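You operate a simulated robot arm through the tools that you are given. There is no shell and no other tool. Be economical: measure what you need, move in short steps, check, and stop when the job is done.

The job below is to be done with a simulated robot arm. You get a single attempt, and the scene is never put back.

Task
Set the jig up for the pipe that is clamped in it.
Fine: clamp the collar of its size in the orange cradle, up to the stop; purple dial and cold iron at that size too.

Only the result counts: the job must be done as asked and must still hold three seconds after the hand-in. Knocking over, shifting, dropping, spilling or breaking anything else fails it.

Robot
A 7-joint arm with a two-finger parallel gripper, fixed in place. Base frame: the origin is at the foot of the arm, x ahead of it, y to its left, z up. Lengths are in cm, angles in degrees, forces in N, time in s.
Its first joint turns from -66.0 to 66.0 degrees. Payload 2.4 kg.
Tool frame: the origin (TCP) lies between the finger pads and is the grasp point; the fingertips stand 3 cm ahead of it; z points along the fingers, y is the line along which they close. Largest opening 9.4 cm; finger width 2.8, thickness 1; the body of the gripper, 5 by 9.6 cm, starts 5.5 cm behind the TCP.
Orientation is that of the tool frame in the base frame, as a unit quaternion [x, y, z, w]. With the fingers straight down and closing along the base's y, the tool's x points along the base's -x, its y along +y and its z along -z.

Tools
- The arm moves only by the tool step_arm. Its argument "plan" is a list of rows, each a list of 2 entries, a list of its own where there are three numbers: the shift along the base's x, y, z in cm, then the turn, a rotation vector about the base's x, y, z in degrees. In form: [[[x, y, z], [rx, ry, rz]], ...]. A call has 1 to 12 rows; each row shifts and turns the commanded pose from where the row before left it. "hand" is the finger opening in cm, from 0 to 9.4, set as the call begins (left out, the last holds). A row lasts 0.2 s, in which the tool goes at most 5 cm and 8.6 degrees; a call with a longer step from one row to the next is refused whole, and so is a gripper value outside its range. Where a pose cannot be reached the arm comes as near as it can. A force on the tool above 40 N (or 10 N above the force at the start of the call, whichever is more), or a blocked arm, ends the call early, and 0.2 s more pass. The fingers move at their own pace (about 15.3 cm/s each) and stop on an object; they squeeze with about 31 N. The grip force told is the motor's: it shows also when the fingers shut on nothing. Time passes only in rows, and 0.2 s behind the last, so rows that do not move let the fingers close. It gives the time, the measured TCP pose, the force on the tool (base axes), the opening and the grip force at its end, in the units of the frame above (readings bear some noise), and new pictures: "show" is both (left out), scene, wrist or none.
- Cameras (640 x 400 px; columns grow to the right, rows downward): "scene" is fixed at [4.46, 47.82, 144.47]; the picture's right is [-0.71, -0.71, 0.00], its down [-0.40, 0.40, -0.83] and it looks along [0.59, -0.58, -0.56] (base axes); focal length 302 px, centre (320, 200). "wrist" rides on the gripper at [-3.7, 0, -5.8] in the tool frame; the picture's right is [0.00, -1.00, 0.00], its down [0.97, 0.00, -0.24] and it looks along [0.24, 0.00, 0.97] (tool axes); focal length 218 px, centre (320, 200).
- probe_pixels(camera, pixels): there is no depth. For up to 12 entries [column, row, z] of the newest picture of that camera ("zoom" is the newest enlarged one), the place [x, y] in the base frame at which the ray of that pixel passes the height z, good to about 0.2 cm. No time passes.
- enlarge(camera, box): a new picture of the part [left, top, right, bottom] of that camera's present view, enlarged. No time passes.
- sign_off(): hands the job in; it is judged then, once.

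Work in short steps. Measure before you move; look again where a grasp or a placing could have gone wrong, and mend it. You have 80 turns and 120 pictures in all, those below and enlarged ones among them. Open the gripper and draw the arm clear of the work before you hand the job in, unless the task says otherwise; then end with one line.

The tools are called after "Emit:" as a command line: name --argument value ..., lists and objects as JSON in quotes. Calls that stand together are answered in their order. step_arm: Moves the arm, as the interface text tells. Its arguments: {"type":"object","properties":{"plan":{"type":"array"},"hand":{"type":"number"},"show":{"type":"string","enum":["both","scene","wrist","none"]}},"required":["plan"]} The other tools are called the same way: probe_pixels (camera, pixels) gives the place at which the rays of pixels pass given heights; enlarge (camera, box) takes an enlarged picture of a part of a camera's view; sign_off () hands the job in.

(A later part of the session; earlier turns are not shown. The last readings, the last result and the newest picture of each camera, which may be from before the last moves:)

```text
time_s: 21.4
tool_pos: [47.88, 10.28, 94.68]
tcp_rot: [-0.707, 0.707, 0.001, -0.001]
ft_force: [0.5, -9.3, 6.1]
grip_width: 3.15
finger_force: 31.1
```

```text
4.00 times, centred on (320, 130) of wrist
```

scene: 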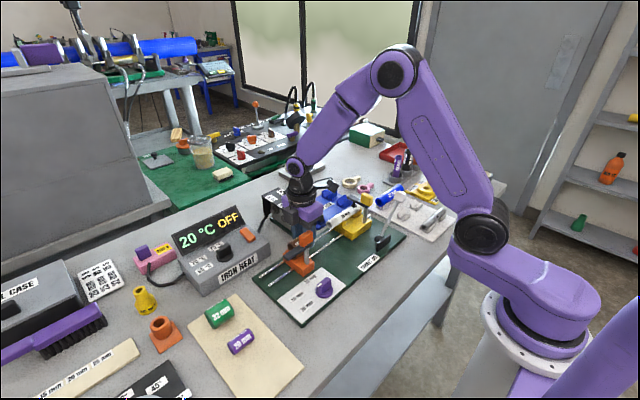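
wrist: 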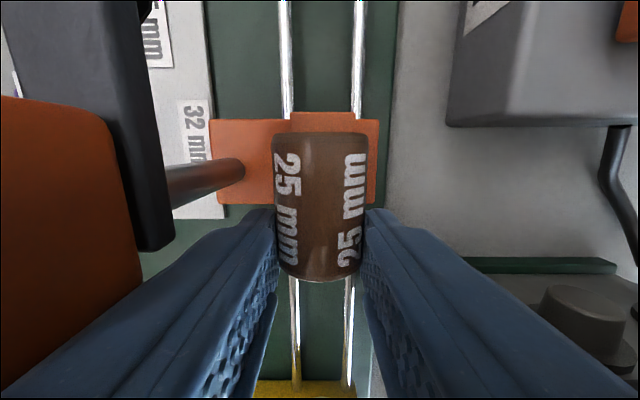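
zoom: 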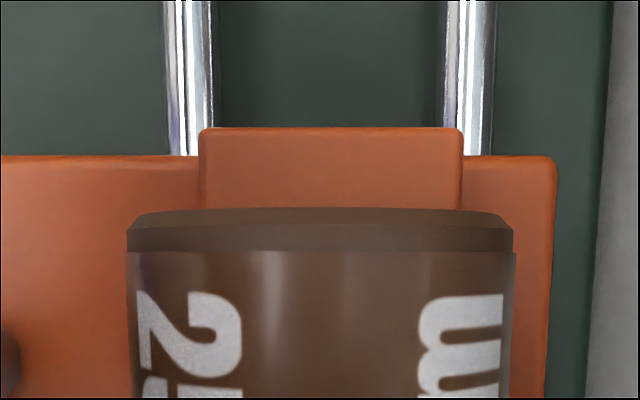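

Fy = −9 N: the collar is against the stop. I release with a small opening and rise a little.

Emit:
step_arm --plan '[[[0, 0, 0], [0, 0, 0]], [[0, 0, 0], [0, 0, 0]]]' --hand 4.4 --show "wrist"

Emit:
enlarge --camera "wrist" --box '[220, 80, 420, 300]'

```text
time_s: 22.0
tool_pos: [47.75, 10.29, 94.58]
tcp_rot: [0.708, -0.707, 0.0, 0.002]
ft_force: [6.4, -7.0, -0.9]
grip_width: 3.99
finger_force: 0.1
```

wrist: 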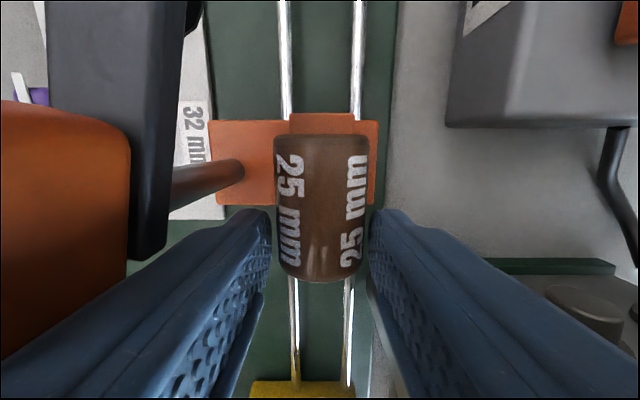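

```text
1.82 times, centred on (320, 190) of wrist
```

zoom: 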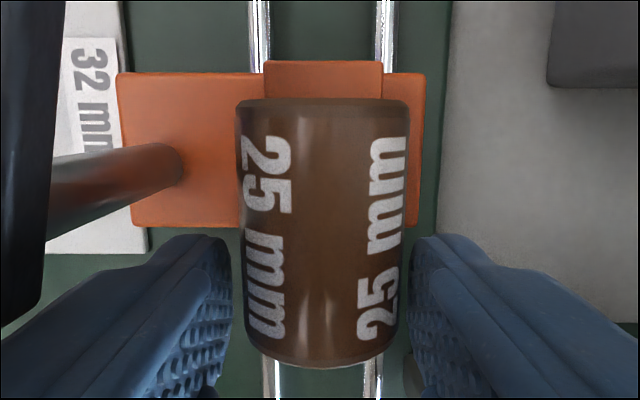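

The opening stopped at 3.99 with small side forces (fingers near cradle walls). I rise straight up, then inspect the gap to the stop.

Emit:
step_arm --plan '[[[0, -0.15, 0.4], [0, 0, 0]], [[0, 0, 1], [0, 0, 0]], [[0, 0, 2.5], [0, 0, 0]], [[0, 0, 3], [0, 0, 0]], [[0, 0, 0], [0, 0, 0]]]' --show "wrist"

Emit:
enlarge --camera "wrist" --box '[240, 80, 400, 220]'

Emit:
enlarge --camera "scene" --box '[272, 220, 352, 270]'

```text
time_s: 23.2
tool_pos: [48.03, 10.12, 101.6]
tcp_rot: [0.708, -0.707, 0.0, 0.002]
ft_force: [1.1, 0.2, -0.6]
grip_width: 4.42
finger_force: 0.0
```

wrist: 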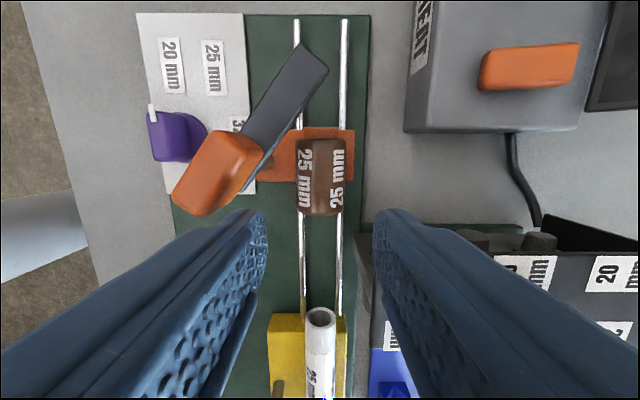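

```text
2.86 times, centred on (320, 150) of wrist
```

zoom: 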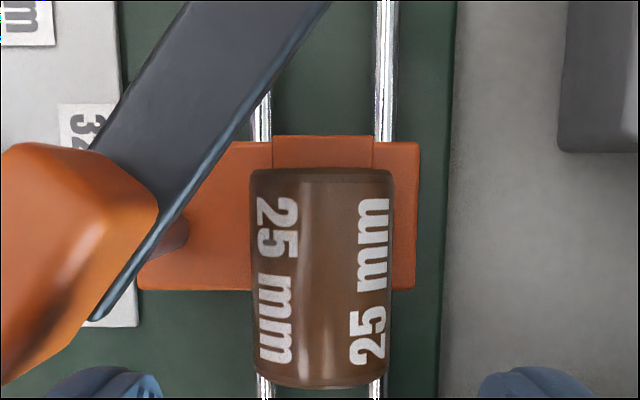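

```text
8.00 times, centred on (312, 245) of scene
```

zoom: 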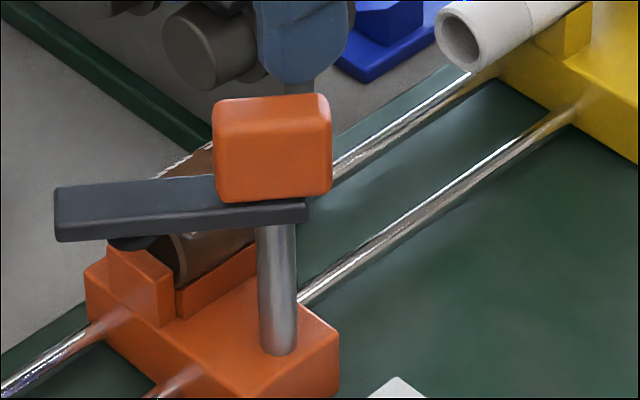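

The clamp arm got swung ~30° toward its closing direction (harmless). Now I close the fingers, go down on the collar's −y side and push its end gently to the stop.

Emit:
step_arm --plan '[[[0, -1.6, 0], [0, 0, 0]], [[0, -1.5, 0], [0, 0, 0]], [[0, 0, -3], [0, 0, 0]], [[0, 0, -2.5], [0, 0, 0]], [[0, 0, -1.2], [0, 0, 0]], [[0, 0, 0], [0, 0, 0]]]' --hand 0 --show "wrist"

Emit:
enlarge --camera "scene" --box '[272, 210, 352, 260]'

```text
time_s: 24.6
tool_pos: [47.88, 7.13, 94.77]
tcp_rot: [0.708, -0.706, 0.0, 0.002]
ft_force: [-0.1, -0.1, -0.8]
grip_width: 0.03
finger_force: 30.8
```

wrist: 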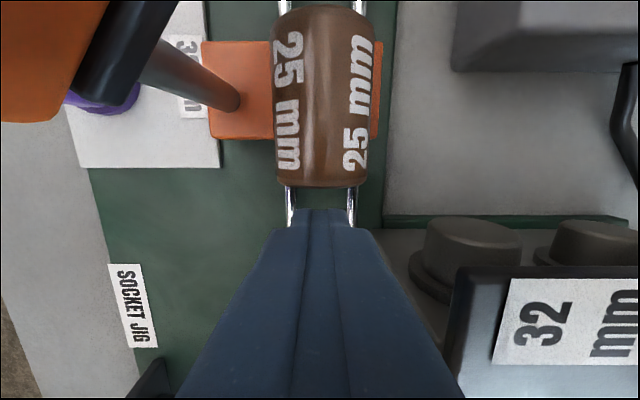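

```text
8.00 times, centred on (312, 235) of scene
```

zoom: 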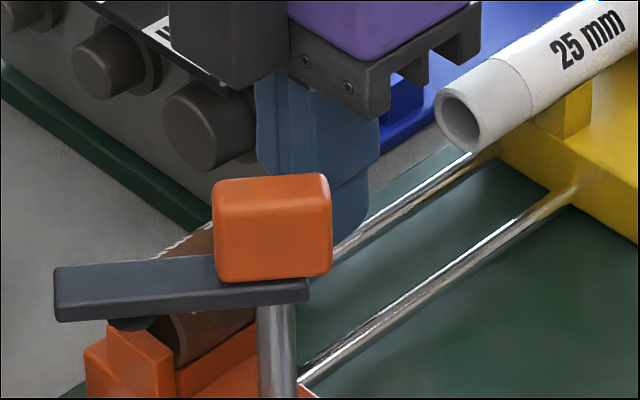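

Clear. I push toward +y in small steps, watching Fy.

Emit:
step_arm --plan '[[[0, 0.4, 0], [0, 0, 0]], [[0, 0.2, 0], [0, 0, 0]], [[0, 0.15, 0], [0, 0, 0]], [[0, 0, 0], [0, 0, 0]]]' --show "wrist"

```text
time_s: 25.6
tool_pos: [47.83, 7.89, 94.7]
tcp_rot: [0.708, -0.706, -0.001, 0.001]
ft_force: [0.3, 0.9, -0.4]
grip_width: 0.0
finger_force: 31.1
```

wrist: 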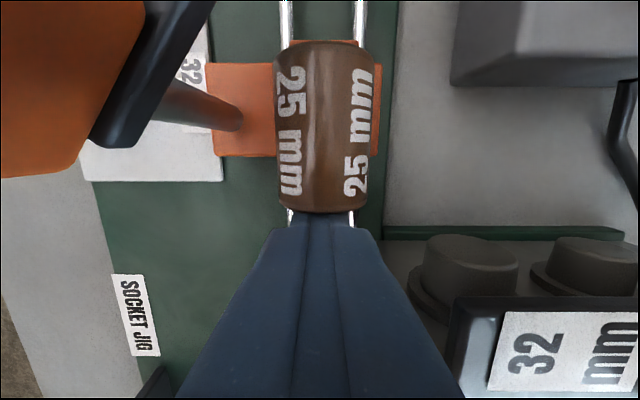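

Almost touching (collar rim at row 212). I continue in 0.1 steps.

Emit:
step_arm --plan '[[[0, 0.1, 0], [0, 0, 0]], [[0, 0.1, 0], [0, 0, 0]], [[0, 0.1, 0], [0, 0, 0]], [[0, 0, 0], [0, 0, 0]]]' --show "none"

```text
time_s: 26.6
tool_pos: [47.88, 8.16, 94.95]
tcp_rot: [-0.707, 0.708, 0.0, -0.002]
ft_force: [0.1, -2.3, 2.0]
grip_width: 0.01
finger_force: 30.9
```

Emit:
step_arm --plan '[[[0, 0.1, 0], [0, 0, 0]], [[0, 0.1, 0], [0, 0, 0]], [[0, 0, 0], [0, 0, 0]]]' --show "wrist"

Emit:
enlarge --camera "wrist" --box '[250, 20, 390, 120]'

```text
time_s: 27.4
tool_pos: [47.85, 8.29, 94.82]
tcp_rot: [0.708, -0.706, 0.0, 0.001]
ft_force: [-0.1, -5.4, 3.2]
grip_width: 0.01
finger_force: 31.2
```

wrist: 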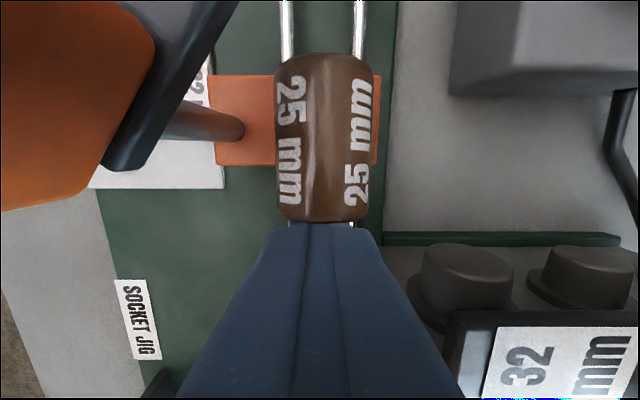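

```text
4.00 times, centred on (320, 70) of wrist
```

zoom: 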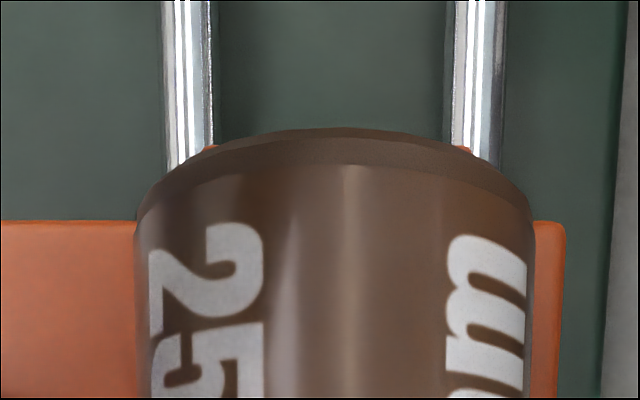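

Fy = −5.4 N and rising with little motion: the collar is firmly at the stop. I back off, rise, and look at the clamp knob.

Emit:
step_arm --plan '[[[0, -1, 0], [0, 0, 0]], [[0, 0, 3], [0, 0, 0]], [[0, 0, 4], [0, 0, 0]], [[-2, 2.5, 3], [0, 0, -8.5]], [[-2, 2.5, 0], [0, 0, -8.5]], [[-0.5, 0, 0], [0, 0, -8.5]], [[0, 0, 0], [0, 0, -4.5]], [[0, 0, 0], [0, 0, 0]]]' --hand 5 --show "wrist"

Emit:
enlarge --camera "wrist" --box '[220, 100, 420, 260]'

Emit:
enlarge --camera "scene" --box '[272, 220, 352, 270]'

```text
time_s: 29.2
tool_pos: [43.31, 12.46, 104.78]
tcp_rot: [-0.5, 0.866, 0.0, -0.001]
ft_force: [0.2, -0.7, 0.5]
grip_width: 5.0
finger_force: 0.1
```

wrist: 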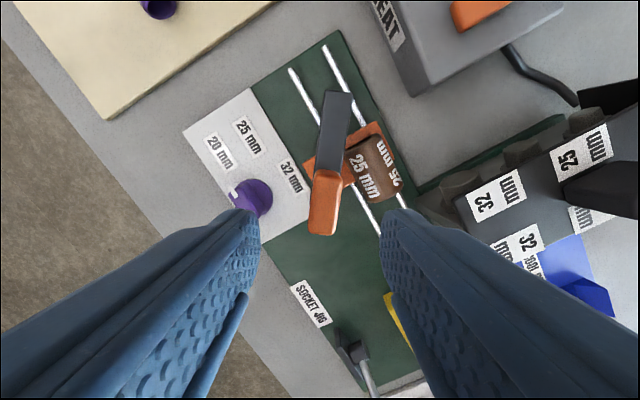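

```text
2.50 times, centred on (320, 180) of wrist
```

zoom: 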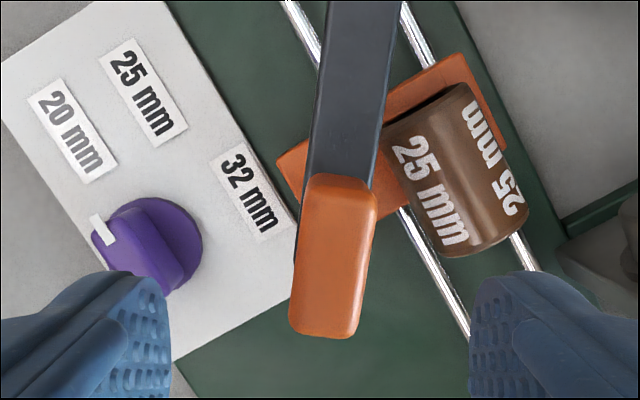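

```text
8.00 times, centred on (312, 245) of scene
```

zoom: 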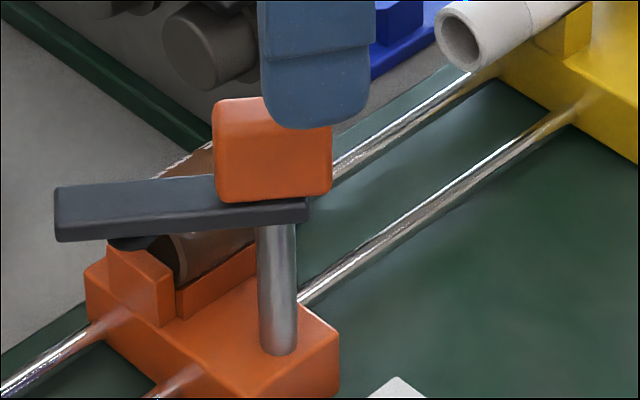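

Knob top centre is at zoom (335,250) → about (43.95,13.0), rotated ~7° clockwise from the tool. I align, descend to TCP z≈99.8 and check.

Emit:
step_arm --plan '[[[0.64, 0.5, -1], [0, 0, -7]], [[0, 0, -2], [0, 0, 0]], [[0, 0, -2], [0, 0, 0]], [[0, 0, 0], [0, 0, 0]]]' --show "wrist"

Emit:
enlarge --camera "scene" --box '[272, 210, 352, 260]'

```text
time_s: 30.2
tool_pos: [43.97, 12.78, 99.63]
tcp_rot: [-0.446, 0.895, 0.001, -0.001]
ft_force: [0.8, -1.0, -0.1]
grip_width: 4.96
finger_force: 0.1
```

wrist: 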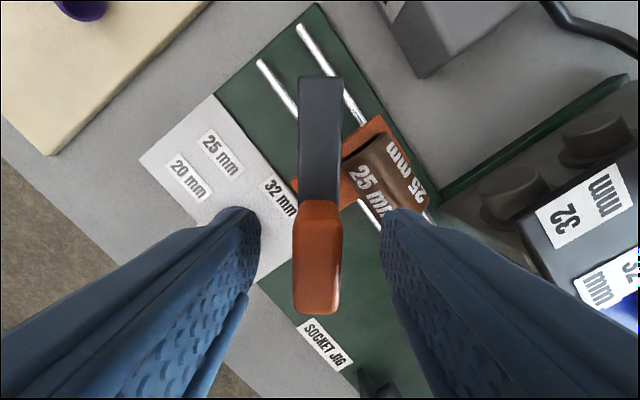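

```text
8.00 times, centred on (312, 235) of scene
```

zoom: 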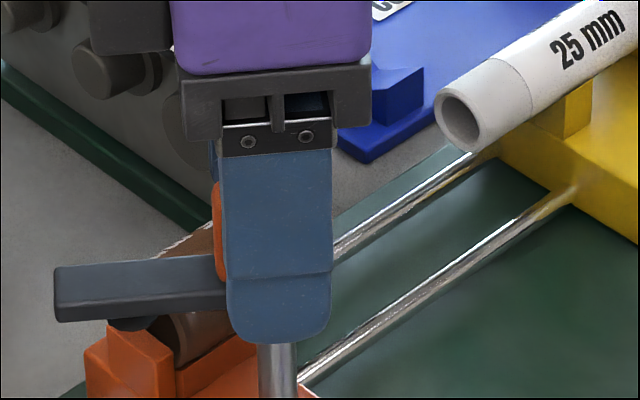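

The knob is centred between fingers (cols 293–342). I close on it.

Emit:
step_arm --plan '[[[0, 0, 0], [0, 0, 0]], [[0, 0, 0], [0, 0, 0]], [[0, 0, 0], [0, 0, 0]]]' --hand 0.5 --show "none"

```text
time_s: 31.0
tool_pos: [43.88, 12.76, 99.65]
tcp_rot: [-0.447, 0.894, 0.001, -0.002]
ft_force: [-8.6, 4.0, -1.2]
grip_width: 2.04
finger_force: 44.8
```

Gripped (2.04 cm), small side force; I relieve it and start turning clockwise.

Emit:
step_arm --plan '[[[-0.12, 0.08, 0], [0, 0, -4]], [[0, 0, 0], [0, 0, -8]], [[0, 0, 0], [0, 0, -8]], [[0, 0, 0], [0, 0, 0]]]' --show "wrist"

```text
time_s: 32.0
tool_pos: [43.88, 12.86, 99.67]
tcp_rot: [-0.284, 0.959, 0.001, -0.001]
ft_force: [2.3, 0.0, -15.8]
grip_width: 2.04
finger_force: 44.7
```

wrist: 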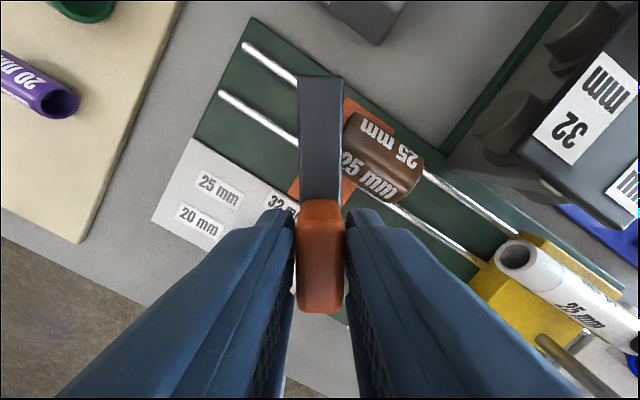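

The arm turns; a −16 N pull downward suggests the clamp descends as it turns. I follow it down slightly while turning on.

Emit:
step_arm --plan '[[[0, 0, -0.2], [0, 0, 0]], [[0, 0, -0.1], [0, 0, -6]], [[0, 0, -0.1], [0, 0, -6]], [[0, 0, 0], [0, 0, 0]]]' --show "wrist"

```text
time_s: 33.0
tool_pos: [44.0, 12.86, 99.49]
tcp_rot: [-0.181, 0.983, 0.001, 0.002]
ft_force: [-5.3, -8.4, 31.9]
grip_width: 2.05
finger_force: 45.0
```

wrist: 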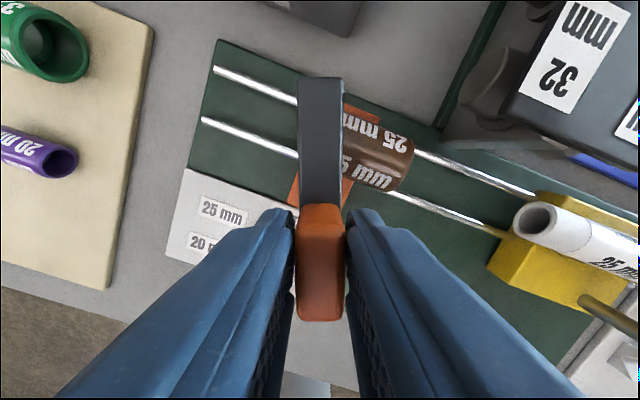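

Now +32 N up: it does not descend. I return to the neutral height and keep turning.

Emit:
step_arm --plan '[[[0, 0, 0.25], [0, 0, 0]], [[0, 0, 0], [0, 0, -5]], [[0, 0, 0], [0, 0, -5]], [[0, 0, 0], [0, 0, 0]]]' --show "wrist"

Emit:
enlarge --camera "scene" --box '[272, 210, 352, 260]'

```text
time_s: 34.0
tool_pos: [43.94, 12.88, 99.49]
tcp_rot: [-0.096, 0.995, 0.0, -0.001]
ft_force: [15.9, -9.4, -29.0]
grip_width: 2.03
finger_force: 44.5
```

wrist: 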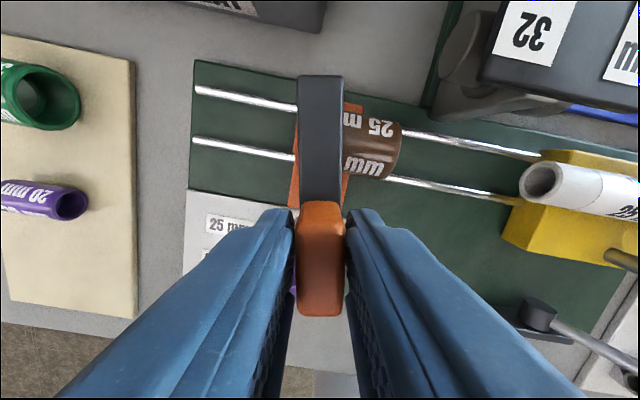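

```text
8.00 times, centred on (312, 235) of scene
```

zoom: 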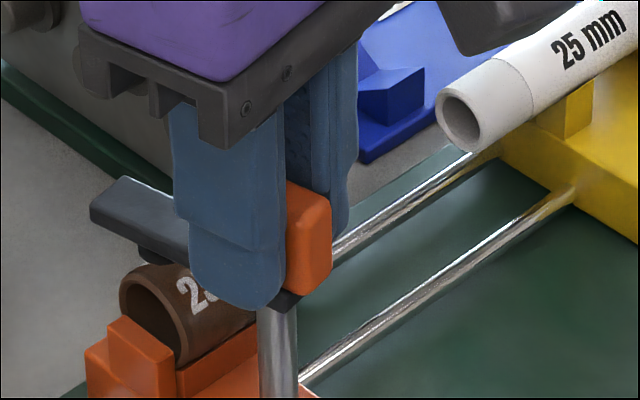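

About 11° remain. I ease the offsets and finish the turn.

Emit:
step_arm --plan '[[[0.08, -0.05, -0.12], [0, 0, 0]], [[0, 0, 0], [0, 0, -5]], [[0, 0, 0], [0, 0, -6]], [[0, 0, 0], [0, 0, 0]]]' --show "wrist"

Emit:
enlarge --camera "scene" --box '[272, 210, 352, 260]'

```text
time_s: 35.0
tool_pos: [43.95, 12.88, 99.54]
tcp_rot: [0.0, 1.0, 0.0, -0.001]
ft_force: [-2.9, -14.2, 15.5]
grip_width: 2.04
finger_force: 45.3
```

wrist: 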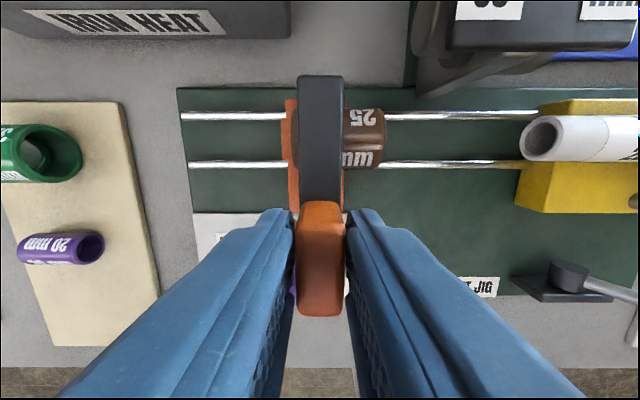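

```text
8.00 times, centred on (312, 235) of scene
```

zoom: 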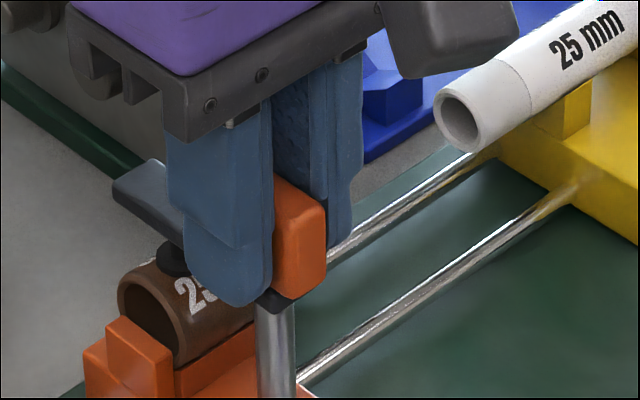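

The arm now lies over the collar (90°). I release the knob, rise, and inspect.

Emit:
step_arm --plan '[[[0, 0, 0], [0, 0, 0]], [[0, 0, 0], [0, 0, 0]], [[0, 0, 3], [0, 0, 0]], [[-2, 0, 3], [0, 0, 0]], [[-3, 0, 2], [0, 0, 0]], [[-3, 0, 0], [0, 0, 0]], [[0, 0, 0], [0, 0, 0]]]' --hand 4.5 --show "wrist"

Emit:
enlarge --camera "scene" --box '[272, 215, 352, 265]'

Emit:
enlarge --camera "wrist" --box '[250, 20, 450, 170]'

```text
time_s: 36.6
tool_pos: [35.87, 12.96, 107.49]
tcp_rot: [-0.001, 1.0, 0.001, -0.001]
ft_force: [-0.3, 1.1, -1.4]
grip_width: 4.52
finger_force: 0.1
```

wrist: 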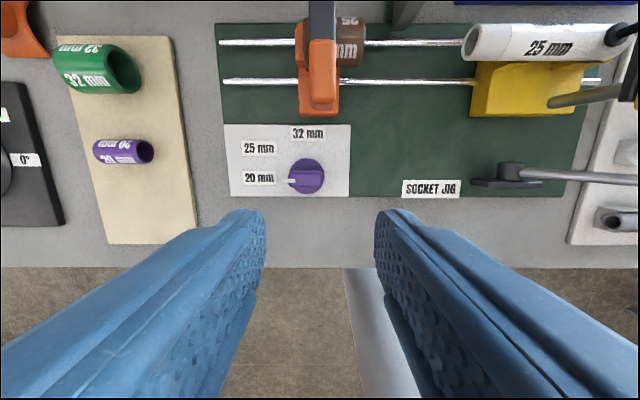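

```text
8.00 times, centred on (312, 240) of scene
```

zoom: 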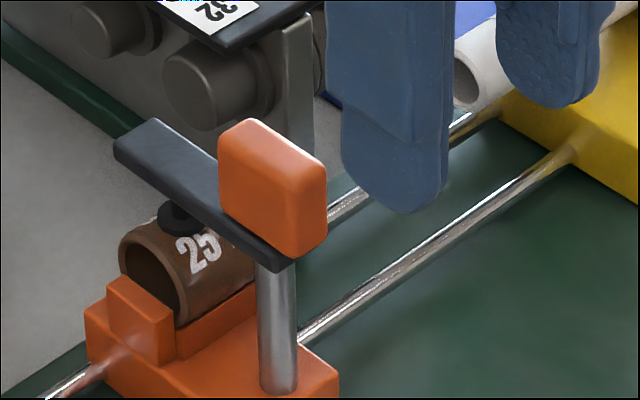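

```text
2.67 times, centred on (350, 95) of wrist
```

zoom: 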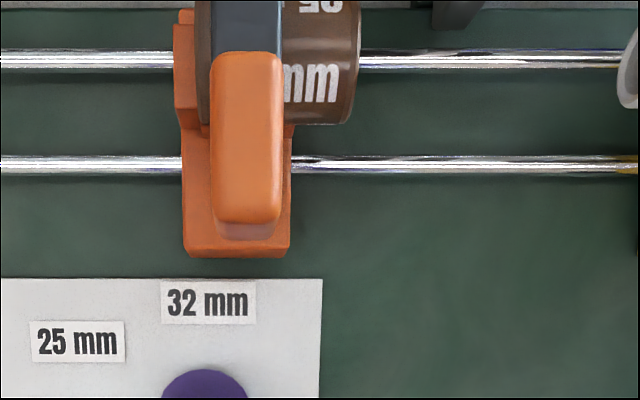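

The pad rests on the collar, the collar is at the stop. Now the dial: I zoom to measure it.

Emit:
enlarge --camera "wrist" --box '[230, 120, 358, 200]'

Emit:
enlarge --camera "scene" --box '[280, 260, 360, 310]'

```text
5.00 times, centred on (294, 160) of wrist
```

zoom: 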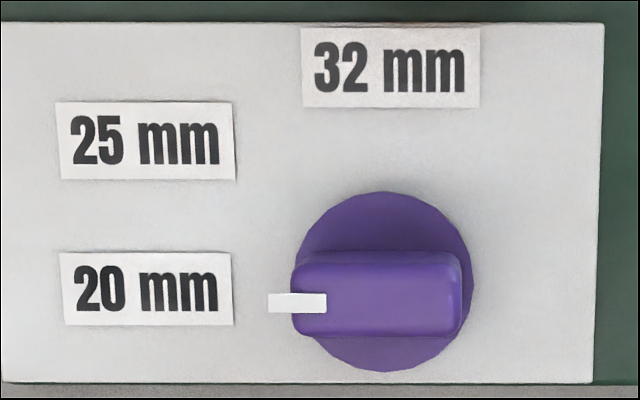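

```text
8.00 times, centred on (320, 285) of scene
```

zoom: 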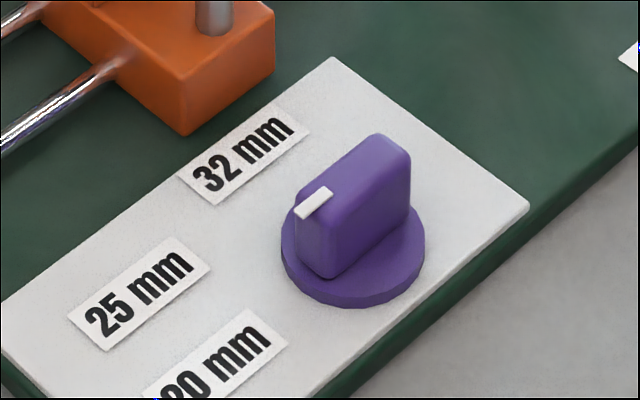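

Dial centre ≈(36.15,14.5), handle top z≈91. I turn the tool back 90° above it.

Emit:
step_arm --plan '[[[0, 0.7, 0], [0, 0, 8.2]], [[0, 0.8, 0], [0, 0, 8.2]], [[0.28, 0, 0], [0, 0, 8.2]], [[0, 0, 0], [0, 0, 8.2]], [[0, 0, 0], [0, 0, 8.2]], [[0, 0, 0], [0, 0, 8.2]], [[0, 0, -1], [0, 0, 8.2]], [[0, 0, -1], [0, 0, 8.2]], [[0, 0, -2], [0, 0, 8.2]], [[0, 0, -2], [0, 0, 8.2]], [[0, 0, -2], [0, 0, 8]], [[0, 0, 0], [0, 0, 0]]]' --show "wrist"

Emit:
enlarge --camera "wrist" --box '[240, 130, 400, 280]'

```text
time_s: 39.2
tool_pos: [36.3, 14.34, 99.55]
tcp_rot: [0.708, -0.706, 0.0, 0.001]
ft_force: [0.8, 0.7, 0.4]
grip_width: 4.53
finger_force: 0.1
```

wrist: 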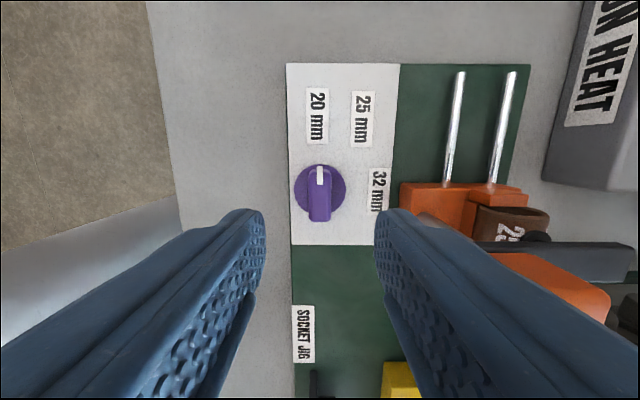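

```text
2.67 times, centred on (320, 205) of wrist
```

zoom: 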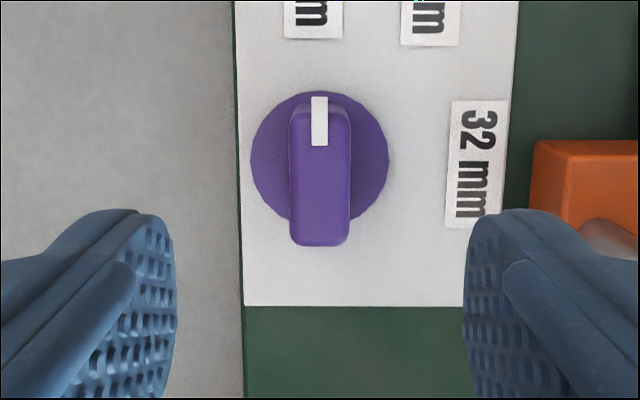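

Handle centred in x; y needs +0.35. I descend around it to TCP z≈92.4.

Emit:
step_arm --plan '[[[0, 0.35, -2.5], [0, 0, 0]], [[0, 0, -2.5], [0, 0, 0]], [[0, 0, -2.2], [0, 0, 0]], [[0, 0, 0], [0, 0, 0]]]' --show "wrist"

Emit:
enlarge --camera "scene" --box '[280, 250, 360, 300]'

```text
time_s: 40.2
tool_pos: [36.26, 14.88, 92.11]
tcp_rot: [0.707, -0.707, 0.0, 0.001]
ft_force: [0.1, 0.3, -0.1]
grip_width: 4.49
finger_force: 0.0
```

wrist: 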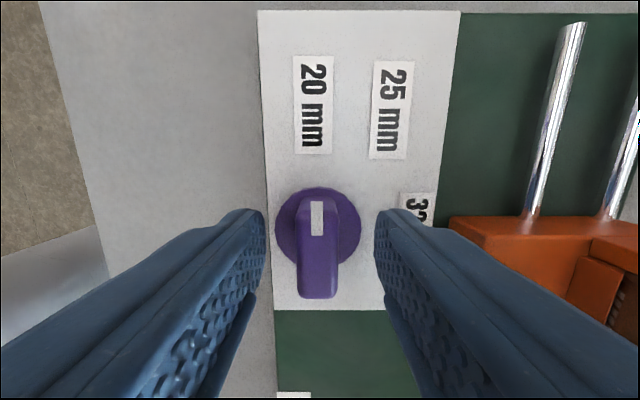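

```text
8.00 times, centred on (320, 275) of scene
```

zoom: 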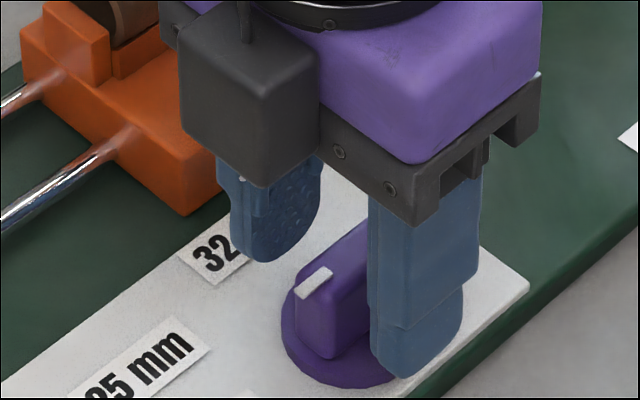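

Well placed. I shift y +0.2 and close on the handle.

Emit:
step_arm --plan '[[[0, 0.15, 0], [0, 0, 0]], [[0, 0, 0], [0, 0, 0]]]' --show "none"

Emit:
step_arm --plan '[[[0, 0, 0], [0, 0, 0]], [[0, 0, 0], [0, 0, 0]]]' --hand 0.5 --show "none"

```text
time_s: 40.8
tool_pos: [36.32, 15.0, 92.17]
tcp_rot: [0.708, -0.706, 0.0, 0.001]
ft_force: [0.7, 0.2, 0.2]
grip_width: 4.52
finger_force: 0.1
```

```text
time_s: 41.4
tool_pos: [36.22, 14.91, 92.23]
tcp_rot: [0.708, -0.706, 0.0, 0.002]
ft_force: [-8.9, 1.5, 3.7]
grip_width: 1.57
finger_force: 45.5
```

Gripped (1.57 cm). I turn clockwise ~37°, then release to see if it snaps.

Emit:
step_arm --plan '[[[-0.1, 0, 0], [0, 0, -5]], [[0, 0, 0], [0, 0, -8]], [[0, 0, 0], [0, 0, -8]], [[0, 0, 0], [0, 0, -8]], [[0, 0, 0], [0, 0, -8]], [[0, 0, 0], [0, 0, 0]]]' --show "none"

Emit:
step_arm --plan '[[[0, 0, 0], [0, 0, 0]], [[0, 0, 0], [0, 0, 0]], [[0, 0, 2.5], [0, 0, 0]], [[0, 0, 3.5], [0, 0, 0]], [[0, 0, 0], [0, 0, 0]]]' --hand 4.5 --show "wrist"

Emit:
enlarge --camera "wrist" --box '[240, 100, 400, 260]'

```text
time_s: 42.6
tool_pos: [36.48, 14.78, 92.34]
tcp_rot: [-0.451, 0.893, 0.001, 0.001]
ft_force: [5.8, -0.2, -8.6]
grip_width: 1.59
finger_force: 44.7
stopped in row 6: the force on the tool passed its limit (the readings are from after the stop); the commanded pose is now the measured one
```

```text
time_s: 43.8
tool_pos: [36.36, 14.65, 98.26]
tcp_rot: [-0.451, 0.893, 0.001, 0.0]
ft_force: [0.3, -0.7, 0.2]
grip_width: 4.49
finger_force: 0.1
```

wrist: 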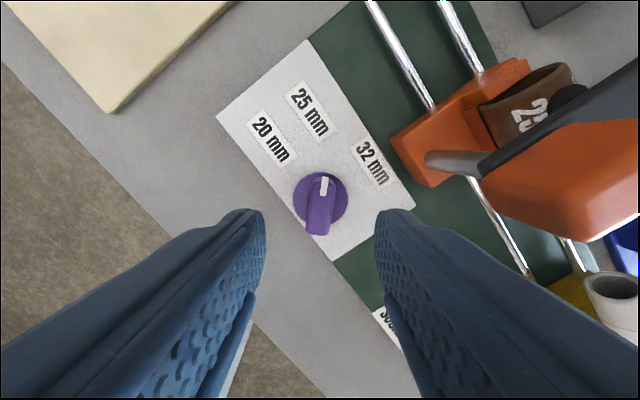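

```text
2.50 times, centred on (320, 180) of wrist
```

zoom: 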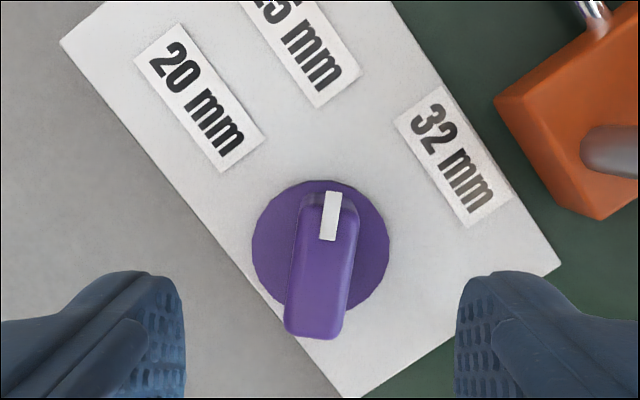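

The handle now stands ~8° beyond the tool's 36° — it snapped to a 45° detent, the middle (25 mm) position. Next I rise and go above the iron's handle with the tool back at 0° yaw.

Emit:
step_arm --plan '[[[0, 0, 4], [0, 0, 0]], [[0, 0, 4], [0, 0, -7.7]], [[3.5, -1.5, 2], [0, 0, -7.7]], [[3.5, -1.5, 0], [0, 0, -7.7]], [[3.5, -1.5, 0], [0, 0, -7.7]], [[3.5, -1.5, 0], [0, 0, -7.7]], [[3.5, -1.5, 0], [0, 0, -7.7]], [[3, -1.5, 0], [0, 0, -7.4]], [[0, 0, 0], [0, 0, 0]]]' --show "wrist"

Emit:
enlarge --camera "wrist" --box '[220, 60, 420, 270]'

Emit:
enlarge --camera "scene" --box '[280, 260, 360, 310]'

```text
time_s: 45.8
tool_pos: [57.03, 5.77, 108.47]
tcp_rot: [0.002, 1.0, 0.0, 0.001]
ft_force: [0.1, -0.2, 0.3]
grip_width: 4.44
finger_force: 0.1
```

wrist: 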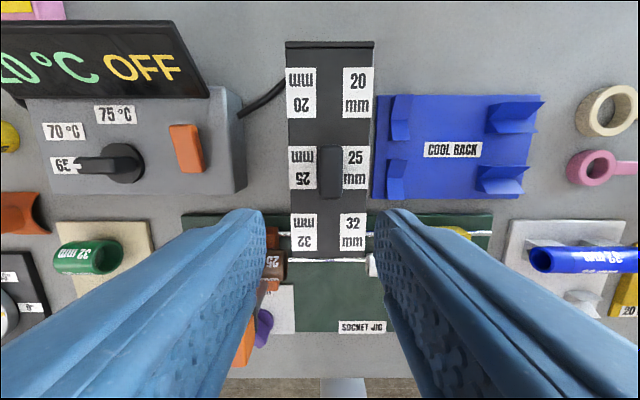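

```text
1.90 times, centred on (320, 165) of wrist
```

zoom: 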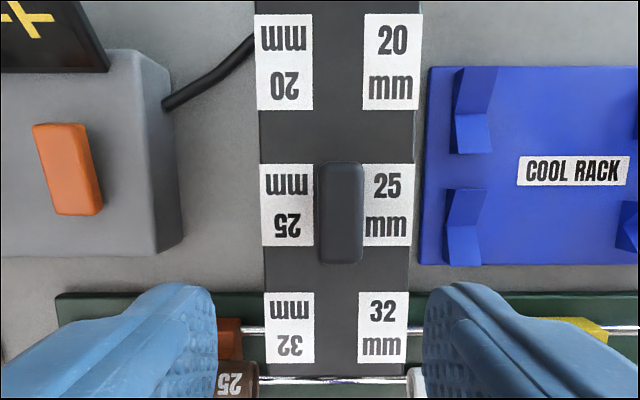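

```text
8.00 times, centred on (320, 285) of scene
```

zoom: 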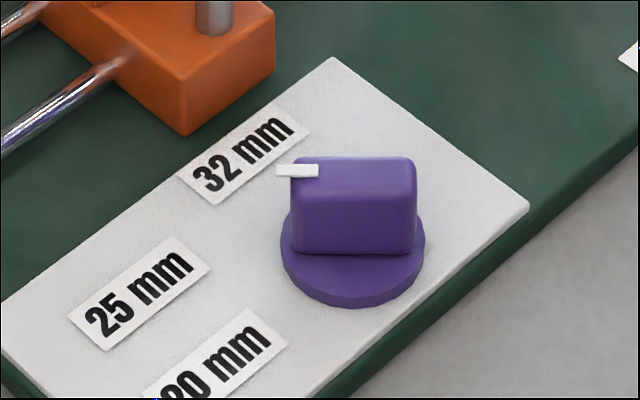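

The dial's at its mid detent. The iron's handle is at about (59.1,5.1), top z≈100.3; the 25 labels are at x≈59.05, pipe axis x≈48.0. I descend on the handle.

Emit:
step_arm --plan '[[[2.1, -0.65, -1], [0, 0, 0]], [[0, 0, -2.5], [0, 0, 0]], [[0, 0, -2.2], [0, 0, 0]], [[0, 0, -1.2], [0, 0, 0]], [[0, 0, 0], [0, 0, 0]]]' --show "wrist"

Emit:
enlarge --camera "scene" --box '[250, 170, 346, 230]'

```text
time_s: 47.0
tool_pos: [58.97, 4.91, 101.28]
tcp_rot: [-0.001, 1.0, 0.0, 0.001]
ft_force: [-0.4, 0.7, 0.0]
grip_width: 4.5
finger_force: 0.0
```

wrist: 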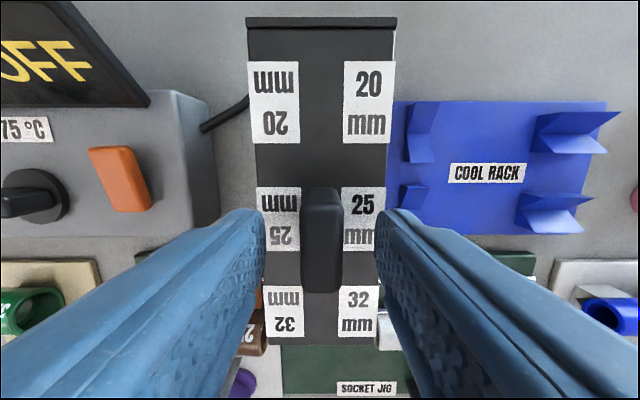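

```text
6.67 times, centred on (298, 200) of scene
```

zoom: 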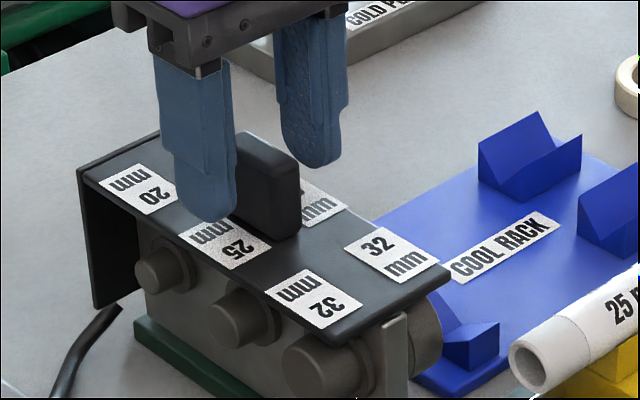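

Handle is between the fingers (cols 302–343). I close and pull gently along −x.

Emit:
step_arm --plan '[[[0, 0, 0], [0, 0, 0]], [[0, 0, 0], [0, 0, 0]], [[0, 0, 0], [0, 0, 0]]]' --hand 0.5 --show "none"

Emit:
step_arm --plan '[[[-0.3, 0, 0], [0, 0, 0]], [[-0.3, 0, 0], [0, 0, 0]], [[-0.3, 0, 0], [0, 0, 0]], [[0, 0, 0], [0, 0, 0]]]' --show "wrist"

Emit:
enlarge --camera "scene" --box '[250, 180, 346, 240]'

```text
time_s: 47.8
tool_pos: [59.02, 5.0, 101.34]
tcp_rot: [0.001, 1.0, 0.0, 0.001]
ft_force: [-0.7, -3.9, -3.2]
grip_width: 1.56
finger_force: 45.0
```

```text
time_s: 48.8
tool_pos: [58.09, 4.99, 101.35]
tcp_rot: [0.0, 1.0, 0.0, 0.001]
ft_force: [2.1, -7.4, -14.4]
grip_width: 1.59
finger_force: 45.2
```

wrist: 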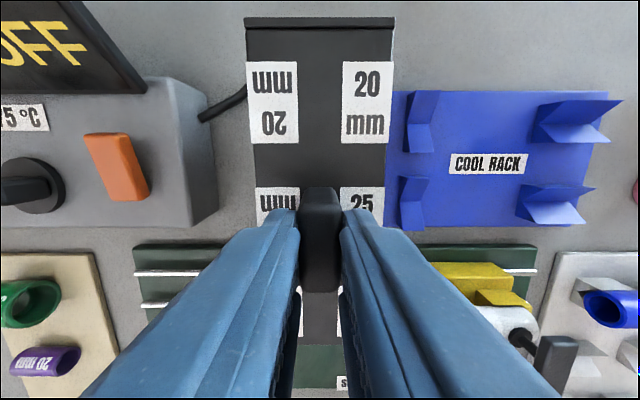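

```text
6.67 times, centred on (298, 210) of scene
```

zoom: 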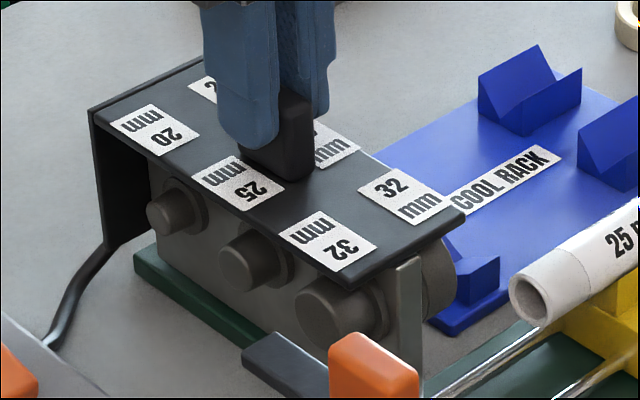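

It slides freely (2 N), the post moving with it. I continue pulling 5 cm.

Emit:
step_arm --plan '[[[-0.8, -0.05, -0.1], [0, 0, 0]], [[-1, 0, 0], [0, 0, 0]], [[-1, 0, 0], [0, 0, 0]], [[-1, 0, 0], [0, 0, 0]], [[-1, 0, 0], [0, 0, 0]], [[0, 0, 0], [0, 0, 0]]]' --show "scene"

Emit:
enlarge --camera "scene" --box '[265, 190, 361, 250]'

```text
time_s: 50.2
tool_pos: [53.28, 5.0, 101.45]
tcp_rot: [0.001, 1.0, -0.001, 0.003]
ft_force: [4.4, -10.3, 9.1]
grip_width: 1.57
finger_force: 44.9
```

scene: 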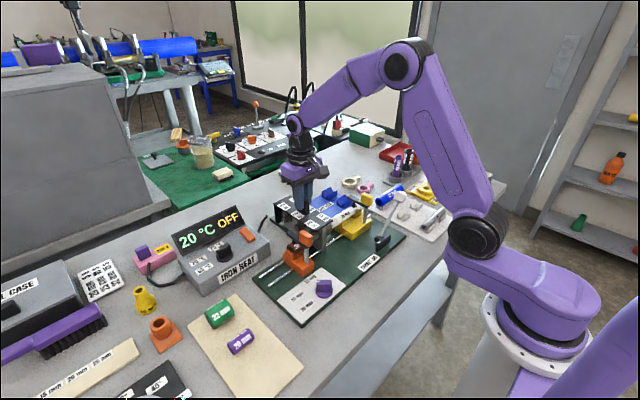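

```text
6.67 times, centred on (313, 220) of scene
```

zoom: 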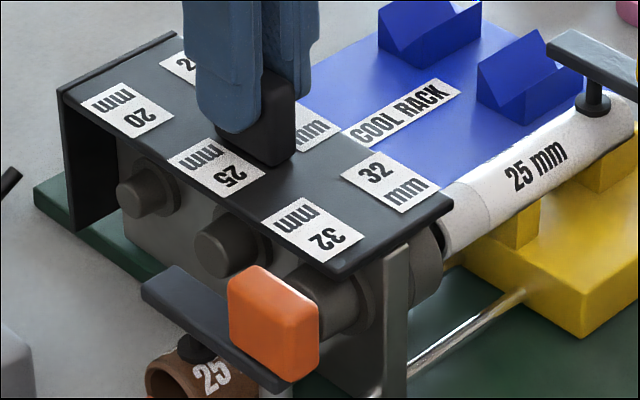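

Slides on past the rods. The 32 nozzle passes the axis; I continue 4.5 cm.

Emit:
step_arm --plan '[[[-0.9, -0.08, 0.05], [0, 0, 0]], [[-0.9, 0, 0], [0, 0, 0]], [[-0.9, 0, 0], [0, 0, 0]], [[-0.9, 0, 0], [0, 0, 0]], [[-0.9, 0, 0], [0, 0, 0]], [[0, 0, 0], [0, 0, 0]]]' --show "wrist"

Emit:
enlarge --camera "scene" --box '[265, 200, 361, 260]'

```text
time_s: 51.6
tool_pos: [48.86, 4.94, 101.27]
tcp_rot: [0.0, 1.0, -0.001, 0.001]
ft_force: [-0.5, -11.1, 17.2]
grip_width: 1.57
finger_force: 45.2
```

wrist: 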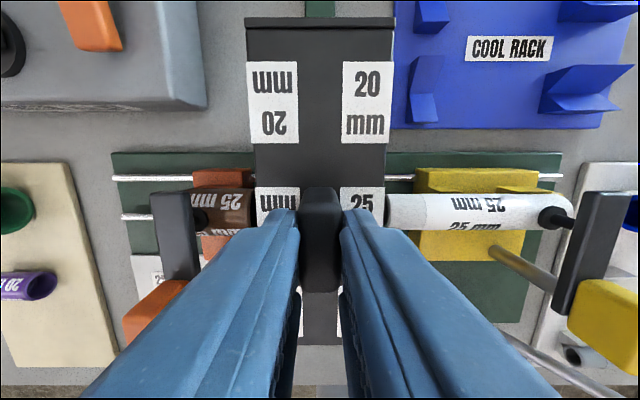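

```text
6.67 times, centred on (313, 230) of scene
```

zoom: 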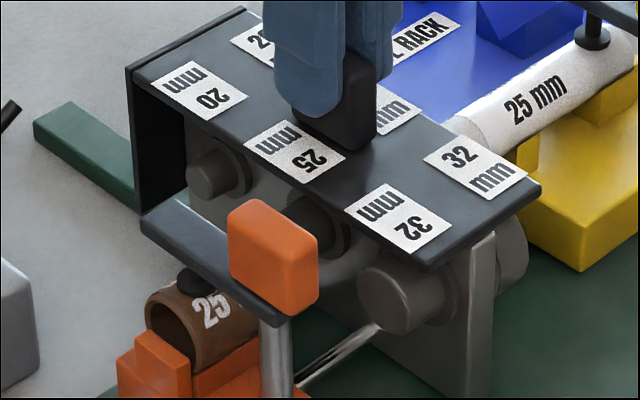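

0.9 cm to go. I continue in small steps, watching Fx for a detent.

Emit:
step_arm --plan '[[[-0.3, 0, 0.1], [0, 0, 0]], [[-0.2, 0, 0], [0, 0, 0]], [[0, 0, 0], [0, 0, 0]]]' --show "none"

Emit:
step_arm --plan '[[[-0.2, 0, 0], [0, 0, 0]], [[-0.15, 0, 0], [0, 0, 0]], [[0, 0, 0], [0, 0, 0]]]' --show "none"

```text
time_s: 52.4
tool_pos: [48.12, 5.05, 101.34]
tcp_rot: [0.0, 1.0, 0.0, -0.001]
ft_force: [-4.4, -12.4, -6.7]
grip_width: 1.59
finger_force: 45.1
```

```text
time_s: 53.2
tool_pos: [47.98, 5.11, 101.36]
tcp_rot: [0.001, 1.0, 0.0, -0.002]
ft_force: [3.5, -12.2, -27.6]
grip_width: 1.62
finger_force: 45.3
```

Fx flips from −4.4 to +3.5 around x≈48.05: a detent at the 25 position. I release and rise, then inspect.

Emit:
step_arm --plan '[[[0, 0, 0], [0, 0, 0]], [[0, 0, 0], [0, 0, 0]], [[0, 0, 3], [0, 0, 0]], [[0, 0, 4], [0, 0, 0]], [[0, 0, 4], [0, 0, 0]], [[0, 0, 0], [0, 0, 0]]]' --hand 4.5 --show "both"

Emit:
enlarge --camera "wrist" --box '[180, 60, 460, 250]'

Emit:
enlarge --camera "scene" --box '[265, 200, 361, 300]'

```text
time_s: 54.6
tool_pos: [47.77, 5.1, 112.58]
tcp_rot: [0.0, 1.0, 0.0, 0.001]
ft_force: [-0.5, 0.7, 0.3]
grip_width: 4.52
finger_force: 0.0
```

scene: 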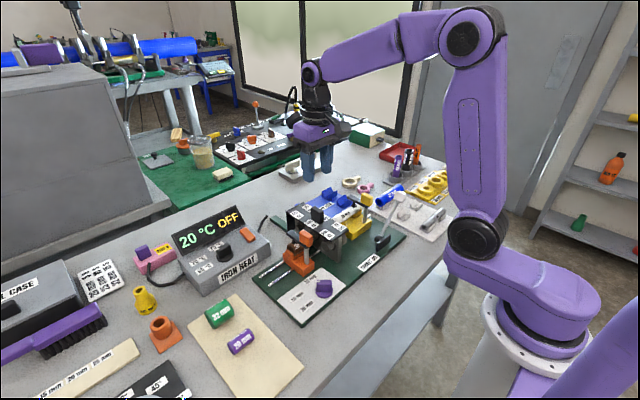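
wrist: 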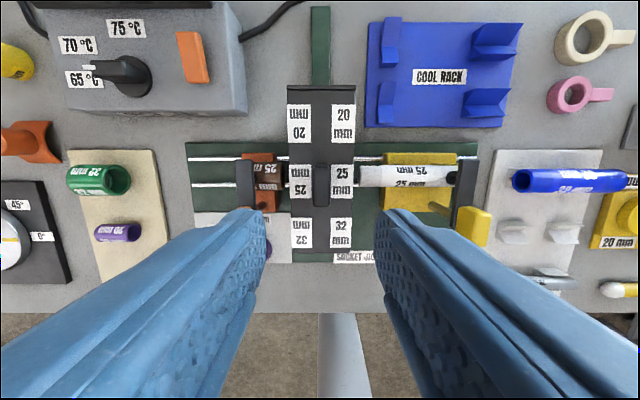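

```text
2.11 times, centred on (320, 155) of wrist
```

zoom: 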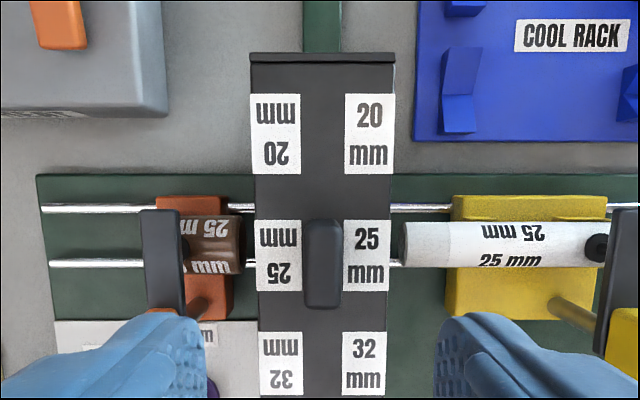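

```text
4.00 times, centred on (313, 250) of scene
```

zoom: 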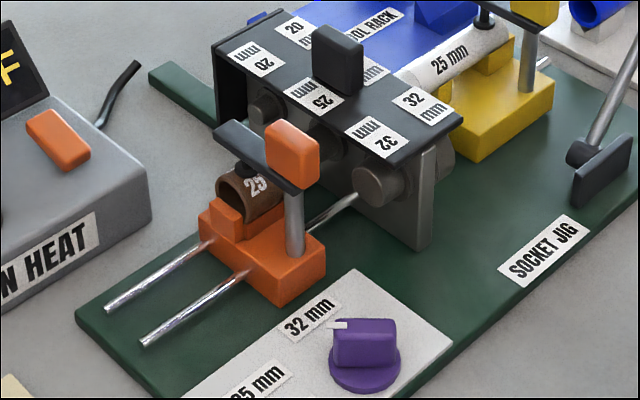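

Iron's 25 nozzle is in line with pipe and collar. I draw the arm clear and take a last close look at the cradle and dial.

Emit:
step_arm --plan '[[[-3, 2, 4], [0, 0, 0]], [[-3, 2, 4], [0, 0, 0]], [[-3, 2, 4], [0, 0, 0]], [[-3, 2, 2], [0, 0, 0]], [[0, 0, 0], [0, 0, 0]]]' --show "wrist"

Emit:
enlarge --camera "scene" --box '[270, 225, 334, 265]'

Emit:
enlarge --camera "wrist" --box '[270, 60, 430, 180]'

```text
refused: row 1 steps farther than a row can; nothing moved
```

```text
10.00 times, centred on (302, 245) of scene
```

zoom: 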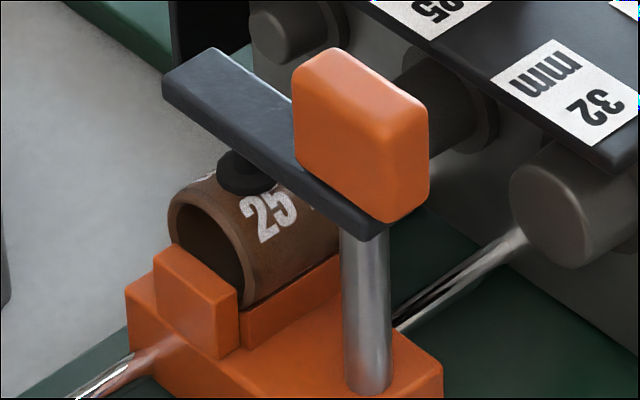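

```text
3.33 times, centred on (350, 120) of wrist
```

zoom: 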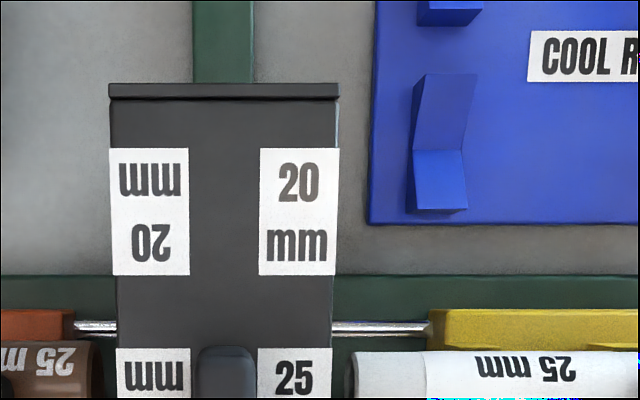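

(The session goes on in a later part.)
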